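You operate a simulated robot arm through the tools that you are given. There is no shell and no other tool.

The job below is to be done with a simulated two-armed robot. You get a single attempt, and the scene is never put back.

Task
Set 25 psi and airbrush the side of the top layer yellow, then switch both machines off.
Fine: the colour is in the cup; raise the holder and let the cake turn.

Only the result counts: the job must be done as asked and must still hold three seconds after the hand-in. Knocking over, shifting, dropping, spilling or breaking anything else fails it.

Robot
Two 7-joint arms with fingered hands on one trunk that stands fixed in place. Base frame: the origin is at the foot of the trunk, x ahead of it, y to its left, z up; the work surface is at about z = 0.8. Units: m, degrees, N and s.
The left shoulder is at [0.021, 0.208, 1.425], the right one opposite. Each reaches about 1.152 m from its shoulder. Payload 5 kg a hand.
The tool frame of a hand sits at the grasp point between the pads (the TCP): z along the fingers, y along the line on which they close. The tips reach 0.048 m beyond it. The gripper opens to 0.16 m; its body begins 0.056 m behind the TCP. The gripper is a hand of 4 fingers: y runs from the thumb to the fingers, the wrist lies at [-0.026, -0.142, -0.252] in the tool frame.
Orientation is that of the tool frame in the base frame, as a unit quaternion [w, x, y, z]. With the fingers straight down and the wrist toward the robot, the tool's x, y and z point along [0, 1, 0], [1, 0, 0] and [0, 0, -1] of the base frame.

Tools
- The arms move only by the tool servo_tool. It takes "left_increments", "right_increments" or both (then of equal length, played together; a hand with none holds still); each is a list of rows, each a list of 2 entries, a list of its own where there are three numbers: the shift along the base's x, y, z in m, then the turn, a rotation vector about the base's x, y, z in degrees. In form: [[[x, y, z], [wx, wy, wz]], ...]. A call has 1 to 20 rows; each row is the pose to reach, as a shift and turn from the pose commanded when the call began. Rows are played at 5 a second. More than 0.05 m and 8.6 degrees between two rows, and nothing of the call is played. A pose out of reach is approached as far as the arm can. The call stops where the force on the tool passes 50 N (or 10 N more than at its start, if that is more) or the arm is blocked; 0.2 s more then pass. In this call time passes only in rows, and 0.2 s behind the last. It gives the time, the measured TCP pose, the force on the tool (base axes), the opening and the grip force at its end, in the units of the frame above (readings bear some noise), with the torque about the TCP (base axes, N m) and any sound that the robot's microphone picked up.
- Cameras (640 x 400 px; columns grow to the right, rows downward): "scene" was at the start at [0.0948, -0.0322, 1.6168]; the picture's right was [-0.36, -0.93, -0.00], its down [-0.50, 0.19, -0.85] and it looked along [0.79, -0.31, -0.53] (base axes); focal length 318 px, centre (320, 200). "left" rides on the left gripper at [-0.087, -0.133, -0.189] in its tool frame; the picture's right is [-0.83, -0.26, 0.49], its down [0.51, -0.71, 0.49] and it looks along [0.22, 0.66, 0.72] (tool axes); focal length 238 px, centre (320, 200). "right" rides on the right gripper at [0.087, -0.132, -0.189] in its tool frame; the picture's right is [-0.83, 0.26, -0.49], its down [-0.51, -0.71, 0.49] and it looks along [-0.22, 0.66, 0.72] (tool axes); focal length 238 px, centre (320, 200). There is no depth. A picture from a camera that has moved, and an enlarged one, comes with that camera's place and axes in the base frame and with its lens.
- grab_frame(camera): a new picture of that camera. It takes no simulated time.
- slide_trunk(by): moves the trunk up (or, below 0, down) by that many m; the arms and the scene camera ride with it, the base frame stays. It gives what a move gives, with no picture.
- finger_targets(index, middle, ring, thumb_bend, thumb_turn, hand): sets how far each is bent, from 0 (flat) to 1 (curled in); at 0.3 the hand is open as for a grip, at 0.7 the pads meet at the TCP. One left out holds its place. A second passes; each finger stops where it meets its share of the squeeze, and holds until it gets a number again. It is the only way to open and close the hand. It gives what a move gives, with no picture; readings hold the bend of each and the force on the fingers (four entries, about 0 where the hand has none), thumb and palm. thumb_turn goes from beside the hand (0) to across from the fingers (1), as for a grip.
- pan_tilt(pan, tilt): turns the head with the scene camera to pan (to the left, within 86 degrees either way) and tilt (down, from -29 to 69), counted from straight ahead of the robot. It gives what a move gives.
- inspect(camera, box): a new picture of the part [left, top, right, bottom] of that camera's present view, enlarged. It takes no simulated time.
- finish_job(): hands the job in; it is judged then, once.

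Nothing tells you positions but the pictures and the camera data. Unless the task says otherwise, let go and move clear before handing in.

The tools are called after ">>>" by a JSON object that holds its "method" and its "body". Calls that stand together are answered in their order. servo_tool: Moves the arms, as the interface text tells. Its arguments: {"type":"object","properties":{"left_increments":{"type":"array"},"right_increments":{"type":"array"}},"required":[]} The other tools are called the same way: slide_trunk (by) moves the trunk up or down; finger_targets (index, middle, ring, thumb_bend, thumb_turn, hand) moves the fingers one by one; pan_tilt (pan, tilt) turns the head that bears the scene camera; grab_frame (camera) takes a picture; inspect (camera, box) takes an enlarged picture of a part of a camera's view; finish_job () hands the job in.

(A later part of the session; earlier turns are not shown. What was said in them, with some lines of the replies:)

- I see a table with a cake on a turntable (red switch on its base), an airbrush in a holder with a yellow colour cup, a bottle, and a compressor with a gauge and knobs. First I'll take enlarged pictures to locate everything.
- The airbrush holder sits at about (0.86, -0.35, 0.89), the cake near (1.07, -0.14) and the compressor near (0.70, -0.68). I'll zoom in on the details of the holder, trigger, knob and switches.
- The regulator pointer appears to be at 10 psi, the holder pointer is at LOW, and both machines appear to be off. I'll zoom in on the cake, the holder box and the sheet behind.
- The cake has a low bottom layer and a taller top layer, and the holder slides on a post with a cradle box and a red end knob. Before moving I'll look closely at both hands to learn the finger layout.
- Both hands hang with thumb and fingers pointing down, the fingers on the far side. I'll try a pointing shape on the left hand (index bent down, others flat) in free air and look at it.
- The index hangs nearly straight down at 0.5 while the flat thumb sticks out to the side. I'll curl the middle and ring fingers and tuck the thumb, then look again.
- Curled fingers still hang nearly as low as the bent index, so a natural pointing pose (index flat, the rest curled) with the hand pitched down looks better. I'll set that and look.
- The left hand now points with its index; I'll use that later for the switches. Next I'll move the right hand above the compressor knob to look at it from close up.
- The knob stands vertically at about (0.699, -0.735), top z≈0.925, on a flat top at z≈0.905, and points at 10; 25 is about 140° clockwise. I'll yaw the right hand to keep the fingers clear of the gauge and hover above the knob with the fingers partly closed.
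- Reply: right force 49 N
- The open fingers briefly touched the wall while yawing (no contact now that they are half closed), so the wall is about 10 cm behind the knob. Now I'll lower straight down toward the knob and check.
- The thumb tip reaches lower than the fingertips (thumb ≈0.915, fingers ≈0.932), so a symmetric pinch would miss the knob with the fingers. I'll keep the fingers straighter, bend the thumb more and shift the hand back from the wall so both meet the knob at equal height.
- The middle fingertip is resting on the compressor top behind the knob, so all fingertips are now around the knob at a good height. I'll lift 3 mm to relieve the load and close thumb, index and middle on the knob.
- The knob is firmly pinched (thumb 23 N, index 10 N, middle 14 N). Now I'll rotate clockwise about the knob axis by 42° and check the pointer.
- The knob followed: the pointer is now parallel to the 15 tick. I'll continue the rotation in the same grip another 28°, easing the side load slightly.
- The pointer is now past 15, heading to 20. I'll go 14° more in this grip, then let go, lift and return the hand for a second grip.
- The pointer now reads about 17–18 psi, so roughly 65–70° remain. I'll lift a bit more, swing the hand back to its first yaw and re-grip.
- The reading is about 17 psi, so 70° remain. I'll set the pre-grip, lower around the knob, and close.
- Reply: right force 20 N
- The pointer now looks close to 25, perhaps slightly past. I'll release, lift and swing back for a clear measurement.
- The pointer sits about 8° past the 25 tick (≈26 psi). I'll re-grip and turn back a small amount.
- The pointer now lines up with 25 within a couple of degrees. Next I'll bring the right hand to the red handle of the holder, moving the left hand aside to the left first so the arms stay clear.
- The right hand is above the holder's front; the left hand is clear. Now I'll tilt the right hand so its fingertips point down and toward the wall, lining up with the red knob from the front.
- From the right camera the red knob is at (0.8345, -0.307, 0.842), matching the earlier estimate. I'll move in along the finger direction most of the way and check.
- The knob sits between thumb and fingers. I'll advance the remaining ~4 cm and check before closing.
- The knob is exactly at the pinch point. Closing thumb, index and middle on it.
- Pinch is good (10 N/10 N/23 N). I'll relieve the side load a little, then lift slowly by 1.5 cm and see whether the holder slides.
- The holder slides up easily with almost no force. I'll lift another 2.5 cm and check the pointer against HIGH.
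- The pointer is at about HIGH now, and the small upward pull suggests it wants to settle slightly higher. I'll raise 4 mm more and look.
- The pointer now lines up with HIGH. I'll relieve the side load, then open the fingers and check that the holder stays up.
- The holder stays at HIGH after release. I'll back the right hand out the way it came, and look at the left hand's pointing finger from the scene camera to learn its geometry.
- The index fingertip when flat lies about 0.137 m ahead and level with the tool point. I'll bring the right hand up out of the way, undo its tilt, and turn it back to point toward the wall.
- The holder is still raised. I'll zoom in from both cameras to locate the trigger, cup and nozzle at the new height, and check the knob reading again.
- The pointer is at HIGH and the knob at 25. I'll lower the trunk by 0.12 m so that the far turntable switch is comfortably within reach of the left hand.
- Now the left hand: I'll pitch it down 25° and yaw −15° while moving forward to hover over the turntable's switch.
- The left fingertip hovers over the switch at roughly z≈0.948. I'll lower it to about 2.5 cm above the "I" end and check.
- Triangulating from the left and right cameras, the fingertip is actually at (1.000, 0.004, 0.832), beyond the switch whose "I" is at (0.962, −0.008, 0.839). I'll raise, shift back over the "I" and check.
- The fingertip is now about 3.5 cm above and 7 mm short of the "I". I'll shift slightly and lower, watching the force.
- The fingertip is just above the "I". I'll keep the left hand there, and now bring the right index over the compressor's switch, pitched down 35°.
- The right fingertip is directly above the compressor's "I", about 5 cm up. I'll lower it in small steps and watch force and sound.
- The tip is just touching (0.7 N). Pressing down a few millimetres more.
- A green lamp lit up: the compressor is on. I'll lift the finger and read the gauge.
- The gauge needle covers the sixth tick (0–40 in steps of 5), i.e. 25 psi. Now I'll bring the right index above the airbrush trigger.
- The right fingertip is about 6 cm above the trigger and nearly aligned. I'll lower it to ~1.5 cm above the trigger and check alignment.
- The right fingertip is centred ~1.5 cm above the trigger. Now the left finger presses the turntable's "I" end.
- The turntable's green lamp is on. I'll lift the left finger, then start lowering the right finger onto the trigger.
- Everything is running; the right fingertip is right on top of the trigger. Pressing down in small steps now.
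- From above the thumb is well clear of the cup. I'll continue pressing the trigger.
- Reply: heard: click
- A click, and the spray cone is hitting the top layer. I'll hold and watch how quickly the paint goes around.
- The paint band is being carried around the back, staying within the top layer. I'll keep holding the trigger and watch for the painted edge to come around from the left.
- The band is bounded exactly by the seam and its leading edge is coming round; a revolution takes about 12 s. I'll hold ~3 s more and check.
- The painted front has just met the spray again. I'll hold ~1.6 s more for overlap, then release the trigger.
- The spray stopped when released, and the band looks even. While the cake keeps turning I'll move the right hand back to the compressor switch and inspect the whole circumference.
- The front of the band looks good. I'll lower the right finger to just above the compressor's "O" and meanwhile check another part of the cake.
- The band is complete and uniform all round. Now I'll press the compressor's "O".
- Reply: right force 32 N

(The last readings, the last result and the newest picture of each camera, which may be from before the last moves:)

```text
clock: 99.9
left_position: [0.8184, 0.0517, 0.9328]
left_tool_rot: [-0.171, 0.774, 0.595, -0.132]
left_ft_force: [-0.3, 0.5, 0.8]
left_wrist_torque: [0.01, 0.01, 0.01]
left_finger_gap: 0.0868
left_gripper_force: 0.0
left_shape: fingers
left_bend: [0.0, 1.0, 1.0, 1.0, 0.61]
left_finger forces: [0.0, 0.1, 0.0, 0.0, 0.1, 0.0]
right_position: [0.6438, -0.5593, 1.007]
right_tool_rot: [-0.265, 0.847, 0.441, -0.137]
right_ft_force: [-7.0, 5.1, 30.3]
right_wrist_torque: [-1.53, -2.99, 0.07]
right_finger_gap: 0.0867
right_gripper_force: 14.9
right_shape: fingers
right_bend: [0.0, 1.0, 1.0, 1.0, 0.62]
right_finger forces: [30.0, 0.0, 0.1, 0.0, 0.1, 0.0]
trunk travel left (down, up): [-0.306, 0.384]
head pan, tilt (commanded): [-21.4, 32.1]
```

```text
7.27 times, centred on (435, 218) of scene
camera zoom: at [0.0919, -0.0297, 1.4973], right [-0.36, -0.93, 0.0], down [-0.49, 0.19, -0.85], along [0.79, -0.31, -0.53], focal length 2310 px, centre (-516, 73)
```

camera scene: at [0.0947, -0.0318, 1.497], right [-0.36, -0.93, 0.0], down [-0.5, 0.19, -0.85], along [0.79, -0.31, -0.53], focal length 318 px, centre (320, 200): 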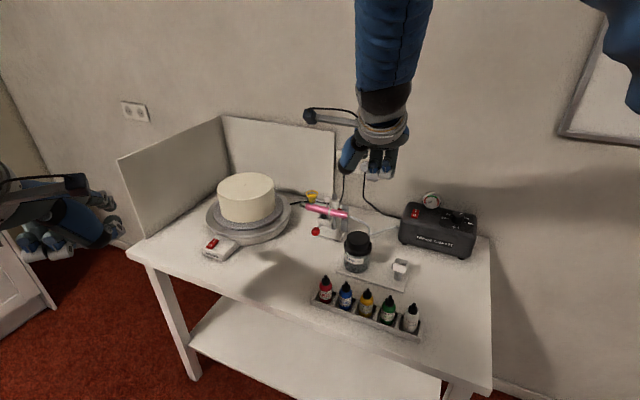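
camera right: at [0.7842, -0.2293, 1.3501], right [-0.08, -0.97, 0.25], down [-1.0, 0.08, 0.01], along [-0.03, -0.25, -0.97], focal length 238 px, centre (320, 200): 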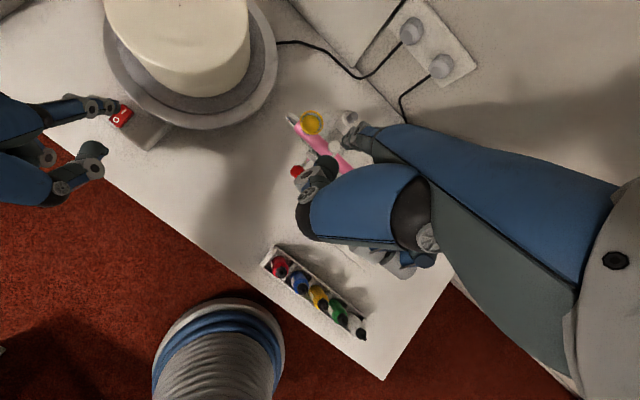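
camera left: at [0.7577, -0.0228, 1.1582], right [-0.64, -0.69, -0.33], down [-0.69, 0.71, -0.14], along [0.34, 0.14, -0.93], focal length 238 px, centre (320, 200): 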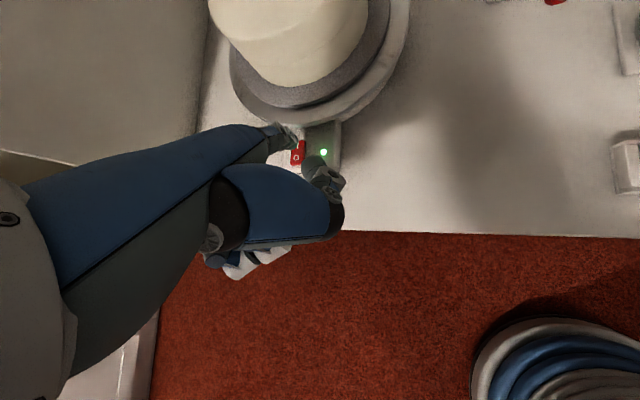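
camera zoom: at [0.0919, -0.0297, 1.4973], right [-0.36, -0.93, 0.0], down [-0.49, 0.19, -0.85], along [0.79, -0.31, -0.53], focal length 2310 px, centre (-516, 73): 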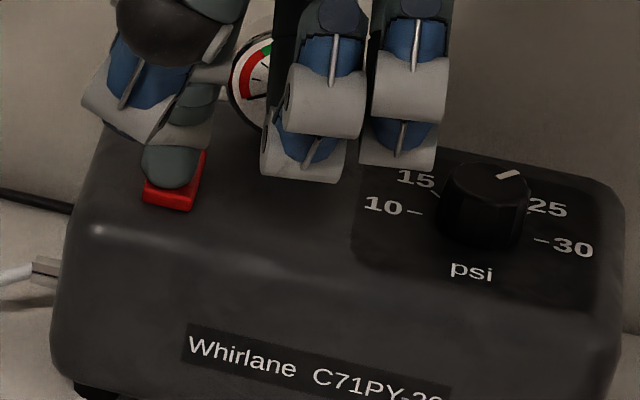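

The compressor lamp is out. I'll lift the right finger away, and move the left finger over the turntable's "O" end.

>>> {"method": "servo_tool", "body": {"right_increments": [[[0.0, 0.0, 0.025], [0, 0, 0]], [[0.0, 0.0, 0.06], [0, 0, 0]], [[-0.03, 0.02, 0.09], [0, 0, 0]], [[-0.06, 0.04, 0.11], [0, 0, 0]], [[-0.06, 0.04, 0.11], [0, 0, 0]]], "left_increments": [[[0.0, 0.0, 0.01], [0, 0, 0]], [[-0.008, 0.007, 0.01], [0, 0, 0]], [[-0.015, 0.014, 0.01], [0, 0, 0]], [[-0.015, 0.014, 0.0], [0, 0, 0]], [[-0.015, 0.014, -0.005], [0, 0, 0]]]}}

>>> {"method": "inspect", "body": {"camera": "scene", "box": [405, 180, 475, 245]}}

>>> {"method": "inspect", "body": {"camera": "left", "box": [240, 90, 380, 220]}}

>>> {"method": "inspect", "body": {"camera": "scene", "box": [190, 200, 260, 270]}}

```text
clock: 101.1
left_position: [0.8073, 0.0624, 0.9249]
left_tool_rot: [-0.172, 0.775, 0.594, -0.132]
left_ft_force: [0.7, -0.9, -0.5]
left_wrist_torque: [0.0, 0.1, 0.02]
left_finger_gap: 0.0863
left_gripper_force: 0.1
left_shape: fingers
left_bend: [0.0, 1.0, 1.0, 1.0, 0.61]
left_finger forces: [0.0, 0.0, 0.1, 0.0, 0.1, 0.1]
right_position: [0.5863, -0.5205, 1.1136]
right_tool_rot: [-0.267, 0.846, 0.44, -0.141]
right_ft_force: [0.5, 0.0, 0.4]
right_wrist_torque: [0.09, 0.08, -0.05]
right_finger_gap: 0.0867
right_gripper_force: 0.0
right_shape: fingers
right_bend: [0.0, 1.0, 1.0, 1.0, 0.62]
right_finger forces: [0.1, 0.0, 0.0, 0.0, 0.0, 0.0]
trunk travel left (down, up): [-0.306, 0.384]
head pan, tilt (commanded): [-21.4, 32.1]
```

```text
6.15 times, centred on (440, 212) of scene
camera zoom: at [0.0966, -0.0329, 1.4965], right [-0.36, -0.93, 0.0], down [-0.5, 0.19, -0.85], along [0.79, -0.31, -0.53], focal length 1955 px, centre (-418, 123)
```

zoom: 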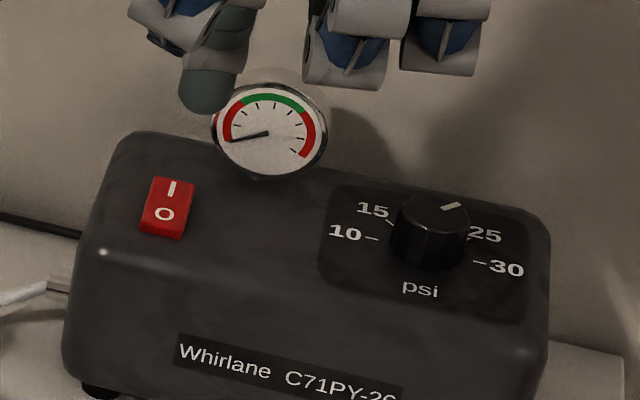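

```text
3.08 times, centred on (310, 155) of left
camera zoom: at [0.7452, -0.0112, 1.1509], right [-0.64, -0.69, -0.33], down [-0.69, 0.71, -0.14], along [0.33, 0.14, -0.93], focal length 733 px, centre (351, 338)
```

zoom: 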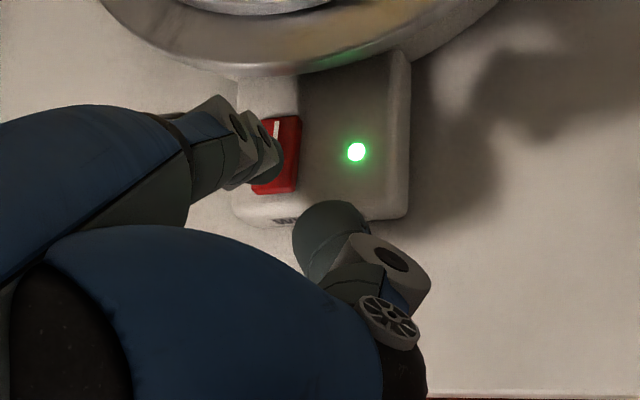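

```text
5.71 times, centred on (225, 235) of scene
camera zoom: at [0.0966, -0.0329, 1.4965], right [-0.36, -0.93, 0.0], down [-0.5, 0.19, -0.85], along [0.79, -0.31, -0.53], focal length 1815 px, centre (863, 0)
```

zoom: 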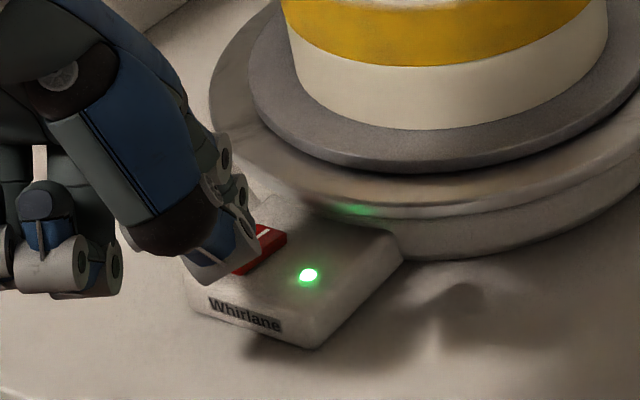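

The compressor gauge has dropped to zero and its switch shows O pressed. Now I'll press the turntable's "O" with the left finger, nudged slightly toward the outer end.

>>> {"method": "servo_tool", "body": {"left_increments": [[[-0.002, 0.005, 0.0], [0, 0, 0]], [[-0.002, 0.005, -0.008], [0, 0, 0]], [[-0.002, 0.005, -0.014], [0, 0, 0]], [[-0.002, 0.005, -0.018], [0, 0, 0]], [[-0.002, 0.005, -0.022], [0, 0, 0]], [[-0.002, 0.005, -0.022], [0, 0, 0]]]}}

>>> {"method": "inspect", "body": {"camera": "left", "box": [240, 90, 380, 220]}}

>>> {"method": "inspect", "body": {"camera": "scene", "box": [190, 200, 260, 270]}}

```text
clock: 102.5
left_position: [0.8043, 0.0694, 0.9031]
left_tool_rot: [-0.172, 0.775, 0.594, -0.131]
left_ft_force: [-0.6, -0.2, 1.6]
left_wrist_torque: [-0.11, -0.35, 0.0]
left_finger_gap: 0.0867
left_gripper_force: 1.7
left_shape: fingers
left_bend: [0.0, 1.0, 1.0, 1.0, 0.61]
left_finger forces: [3.2, 0.1, 0.0, 0.0, 0.0, 0.1]
right_position: [0.5841, -0.5201, 1.115]
right_tool_rot: [-0.267, 0.846, 0.44, -0.139]
right_ft_force: [0.0, 0.0, -0.1]
right_wrist_torque: [-0.01, 0.01, 0.04]
right_finger_gap: 0.0866
right_gripper_force: 0.0
right_shape: fingers
right_bend: [0.0, 1.0, 1.0, 1.0, 0.62]
right_finger forces: [0.0, 0.0, 0.1, 0.0, 0.1, 0.0]
trunk travel left (down, up): [-0.306, 0.384]
head pan, tilt (commanded): [-21.4, 32.1]
```

```text
3.08 times, centred on (310, 155) of left
camera zoom: at [0.7421, -0.0053, 1.1302], right [-0.64, -0.69, -0.33], down [-0.69, 0.71, -0.15], along [0.34, 0.14, -0.93], focal length 733 px, centre (351, 338)
```

zoom: 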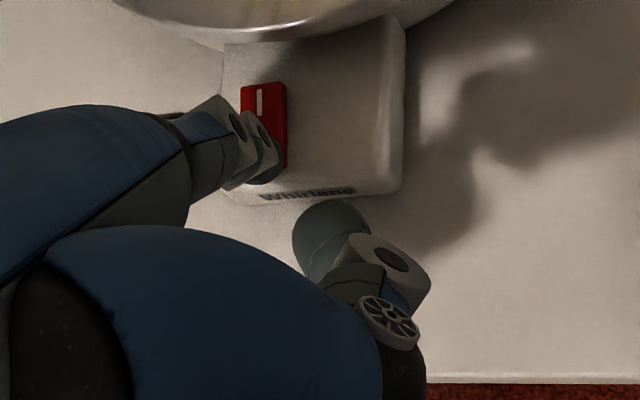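

```text
5.71 times, centred on (225, 235) of scene
camera zoom: at [0.0949, -0.0321, 1.4968], right [-0.36, -0.93, 0.0], down [-0.5, 0.19, -0.85], along [0.79, -0.31, -0.53], focal length 1815 px, centre (863, 0)
```

zoom: 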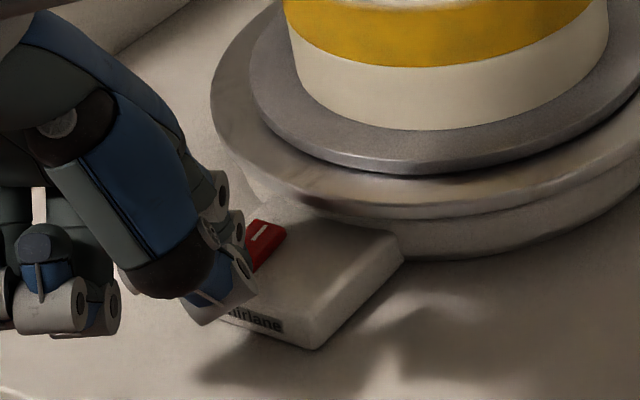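

The turntable lamp is off. I'll lift the left finger straight up and retreat both hands from the table area.

>>> {"method": "servo_tool", "body": {"left_increments": [[[0.0, 0.0, 0.03], [0, 0, 0]], [[-0.01, 0.0, 0.07], [0, 0, 0]], [[-0.04, 0.01, 0.1], [0, 0, 0]], [[-0.08, 0.025, 0.13], [0, 0, 0]], [[-0.12, 0.04, 0.15], [0, 0, 0]], [[-0.16, 0.055, 0.17], [0, 0, 0]], [[-0.2, 0.07, 0.19], [0, 0, 0]], [[-0.2, 0.07, 0.19], [0, 0, 0]]], "right_increments": [[[-0.01, 0.0, 0.02], [0, 0, 0]], [[-0.03, -0.02, 0.04], [0, 0, 0]], [[-0.05, -0.04, 0.06], [0, 0, 0]], [[-0.07, -0.06, 0.08], [0, 0, 0]], [[-0.09, -0.08, 0.1], [0, 0, 0]], [[-0.1, -0.1, 0.1], [0, 0, 0]], [[-0.1, -0.1, 0.1], [0, 0, 0]], [[-0.1, -0.1, 0.1], [0, 0, 0]]]}}

>>> {"method": "grab_frame", "body": {"camera": "scene"}}

>>> {"method": "inspect", "body": {"camera": "scene", "box": [190, 150, 390, 280]}}

>>> {"method": "inspect", "body": {"camera": "scene", "box": [390, 180, 490, 260]}}

```text
refused: row 4 steps farther than a row can; nothing moved
```

```text
taken
camera scene: at [0.0949, -0.0321, 1.4968], right [-0.36, -0.93, 0.0], down [-0.5, 0.19, -0.85], along [0.79, -0.31, -0.53], focal length 318 px, centre (320, 200)
```

scene: 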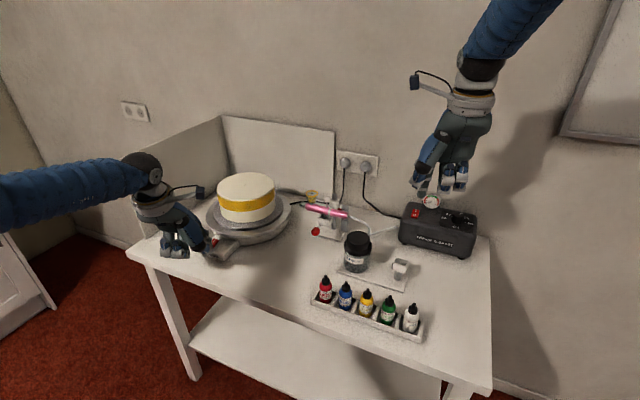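

```text
3.08 times, centred on (290, 215) of scene
camera zoom: at [0.0949, -0.0321, 1.4968], right [-0.36, -0.93, 0.0], down [-0.5, 0.19, -0.85], along [0.79, -0.31, -0.53], focal length 977 px, centre (412, 154)
```

zoom: 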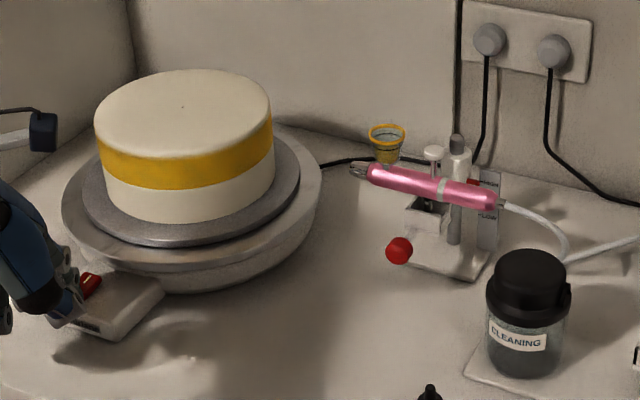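

```text
5.00 times, centred on (440, 220) of scene
camera zoom: at [0.0949, -0.0321, 1.4968], right [-0.36, -0.93, 0.0], down [-0.5, 0.19, -0.85], along [0.79, -0.31, -0.53], focal length 1588 px, centre (-280, 100)
```

zoom: 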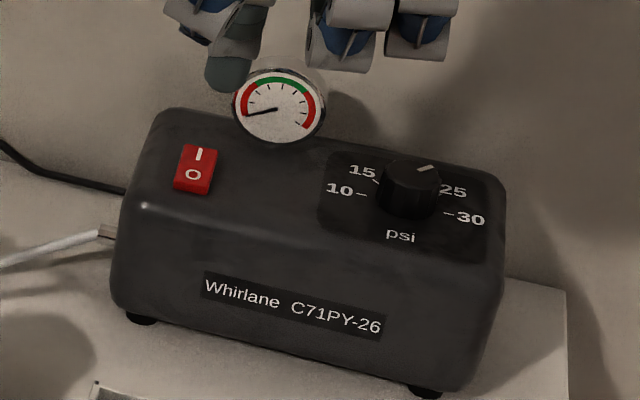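

The move was refused because of one oversized step; both machines' lamps are off. I'll repeat the retreat with smaller steps.

>>> {"method": "servo_tool", "body": {"left_increments": [[[0.0, 0.0, 0.03], [0, 0, 0]], [[-0.005, 0.0, 0.065], [0, 0, 0]], [[-0.03, 0.01, 0.09], [0, 0, 0]], [[-0.06, 0.02, 0.115], [0, 0, 0]], [[-0.095, 0.03, 0.135], [0, 0, 0]], [[-0.13, 0.04, 0.155], [0, 0, 0]], [[-0.165, 0.05, 0.175], [0, 0, 0]], [[-0.2, 0.06, 0.19], [0, 0, 0]], [[-0.2, 0.06, 0.19], [0, 0, 0]]], "right_increments": [[[-0.01, 0.0, 0.02], [0, 0, 0]], [[-0.03, -0.02, 0.04], [0, 0, 0]], [[-0.05, -0.04, 0.06], [0, 0, 0]], [[-0.07, -0.06, 0.08], [0, 0, 0]], [[-0.09, -0.08, 0.1], [0, 0, 0]], [[-0.1, -0.1, 0.1], [0, 0, 0]], [[-0.1, -0.1, 0.1], [0, 0, 0]], [[-0.1, -0.1, 0.1], [0, 0, 0]], [[-0.1, -0.1, 0.1], [0, 0, 0]]]}}

>>> {"method": "grab_frame", "body": {"camera": "scene"}}

>>> {"method": "inspect", "body": {"camera": "scene", "box": [190, 160, 310, 280]}}

>>> {"method": "inspect", "body": {"camera": "left", "box": [200, 0, 600, 250]}}

```text
clock: 104.5
left_position: [0.6071, 0.1262, 1.0919]
left_tool_rot: [-0.173, 0.774, 0.594, -0.132]
left_ft_force: [-0.2, 1.0, -0.5]
left_wrist_torque: [0.0, 0.1, 0.01]
left_finger_gap: 0.0865
left_gripper_force: 0.1
left_shape: fingers
left_bend: [0.0, 1.0, 1.0, 1.0, 0.61]
left_finger forces: [0.0, 0.1, 0.0, 0.0, 0.0, 0.1]
right_position: [0.4858, -0.6227, 1.2105]
right_tool_rot: [-0.268, 0.846, 0.44, -0.14]
right_ft_force: [1.5, -0.9, 0.1]
right_wrist_torque: [0.04, 0.14, 0.01]
right_finger_gap: 0.0862
right_gripper_force: 0.0
right_shape: fingers
right_bend: [0.0, 1.0, 1.0, 1.0, 0.62]
right_finger forces: [0.1, 0.0, 0.0, 0.0, 0.0, 0.0]
trunk travel left (down, up): [-0.306, 0.384]
head pan, tilt (commanded): [-21.4, 32.1]
```

```text
taken
camera scene: at [0.0964, -0.0325, 1.4966], right [-0.36, -0.93, 0.0], down [-0.5, 0.19, -0.85], along [0.79, -0.31, -0.53], focal length 318 px, centre (320, 200)
```

scene: 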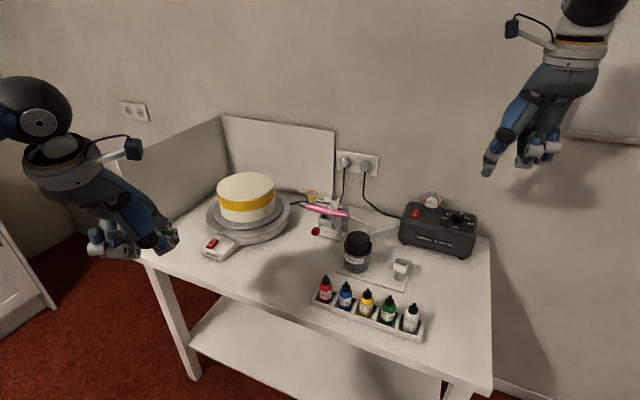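

```text
3.33 times, centred on (250, 220) of scene
camera zoom: at [0.0964, -0.0325, 1.4966], right [-0.36, -0.93, 0.0], down [-0.5, 0.19, -0.85], along [0.79, -0.31, -0.53], focal length 1059 px, centre (553, 133)
```

zoom: 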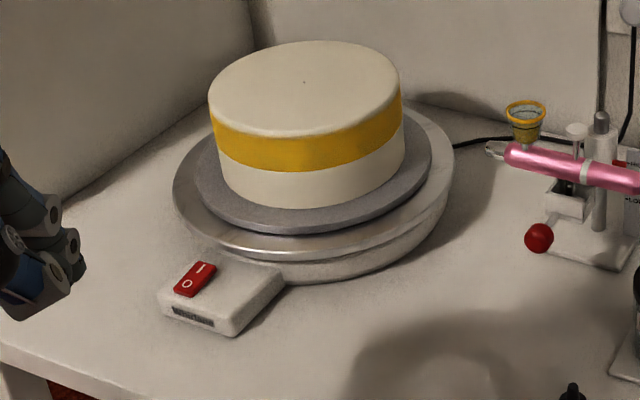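

```text
1.60 times, centred on (400, 125) of left
camera zoom: at [0.5454, 0.0531, 1.3187], right [-0.64, -0.69, -0.33], down [-0.69, 0.71, -0.14], along [0.33, 0.14, -0.93], focal length 381 px, centre (192, 320)
```

zoom: 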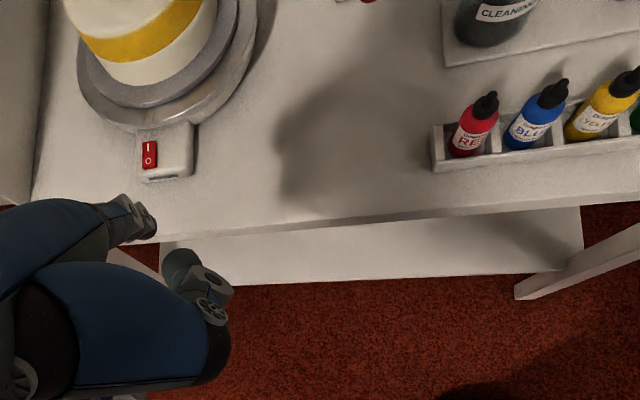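

The top layer's side is evenly yellow, the bottom layer is clean, both machines are off with no lamps lit, the knob still points at 25, and both hands are clear. I'm handing the job in.

>>> {"method": "finish_job", "body": {}}

```text
The job is handed in.
```

The job is done and handed in. I have not been told how it was judged.

- **Pressure:** the regulator is set to 25 psi. With the compressor running, the gauge needle sat on what I count as the 25 psi tick.
- **Airbrush:** I raised the holder to HIGH and held the trigger for about 12.5 seconds, a little over one turn of the cake. The side of the top layer looked evenly yellow all the way round. The lower layer looked clean.
- **Machines:** I switched both the compressor and the turntable off. Both lamps are out and the gauge is back at zero.

While I was positioning the right hand at the compressor, its fingers pressed against the wall with about 40 N for a moment. I saw nothing moved, spilled or damaged. Both hands were clear of the table at hand-in.
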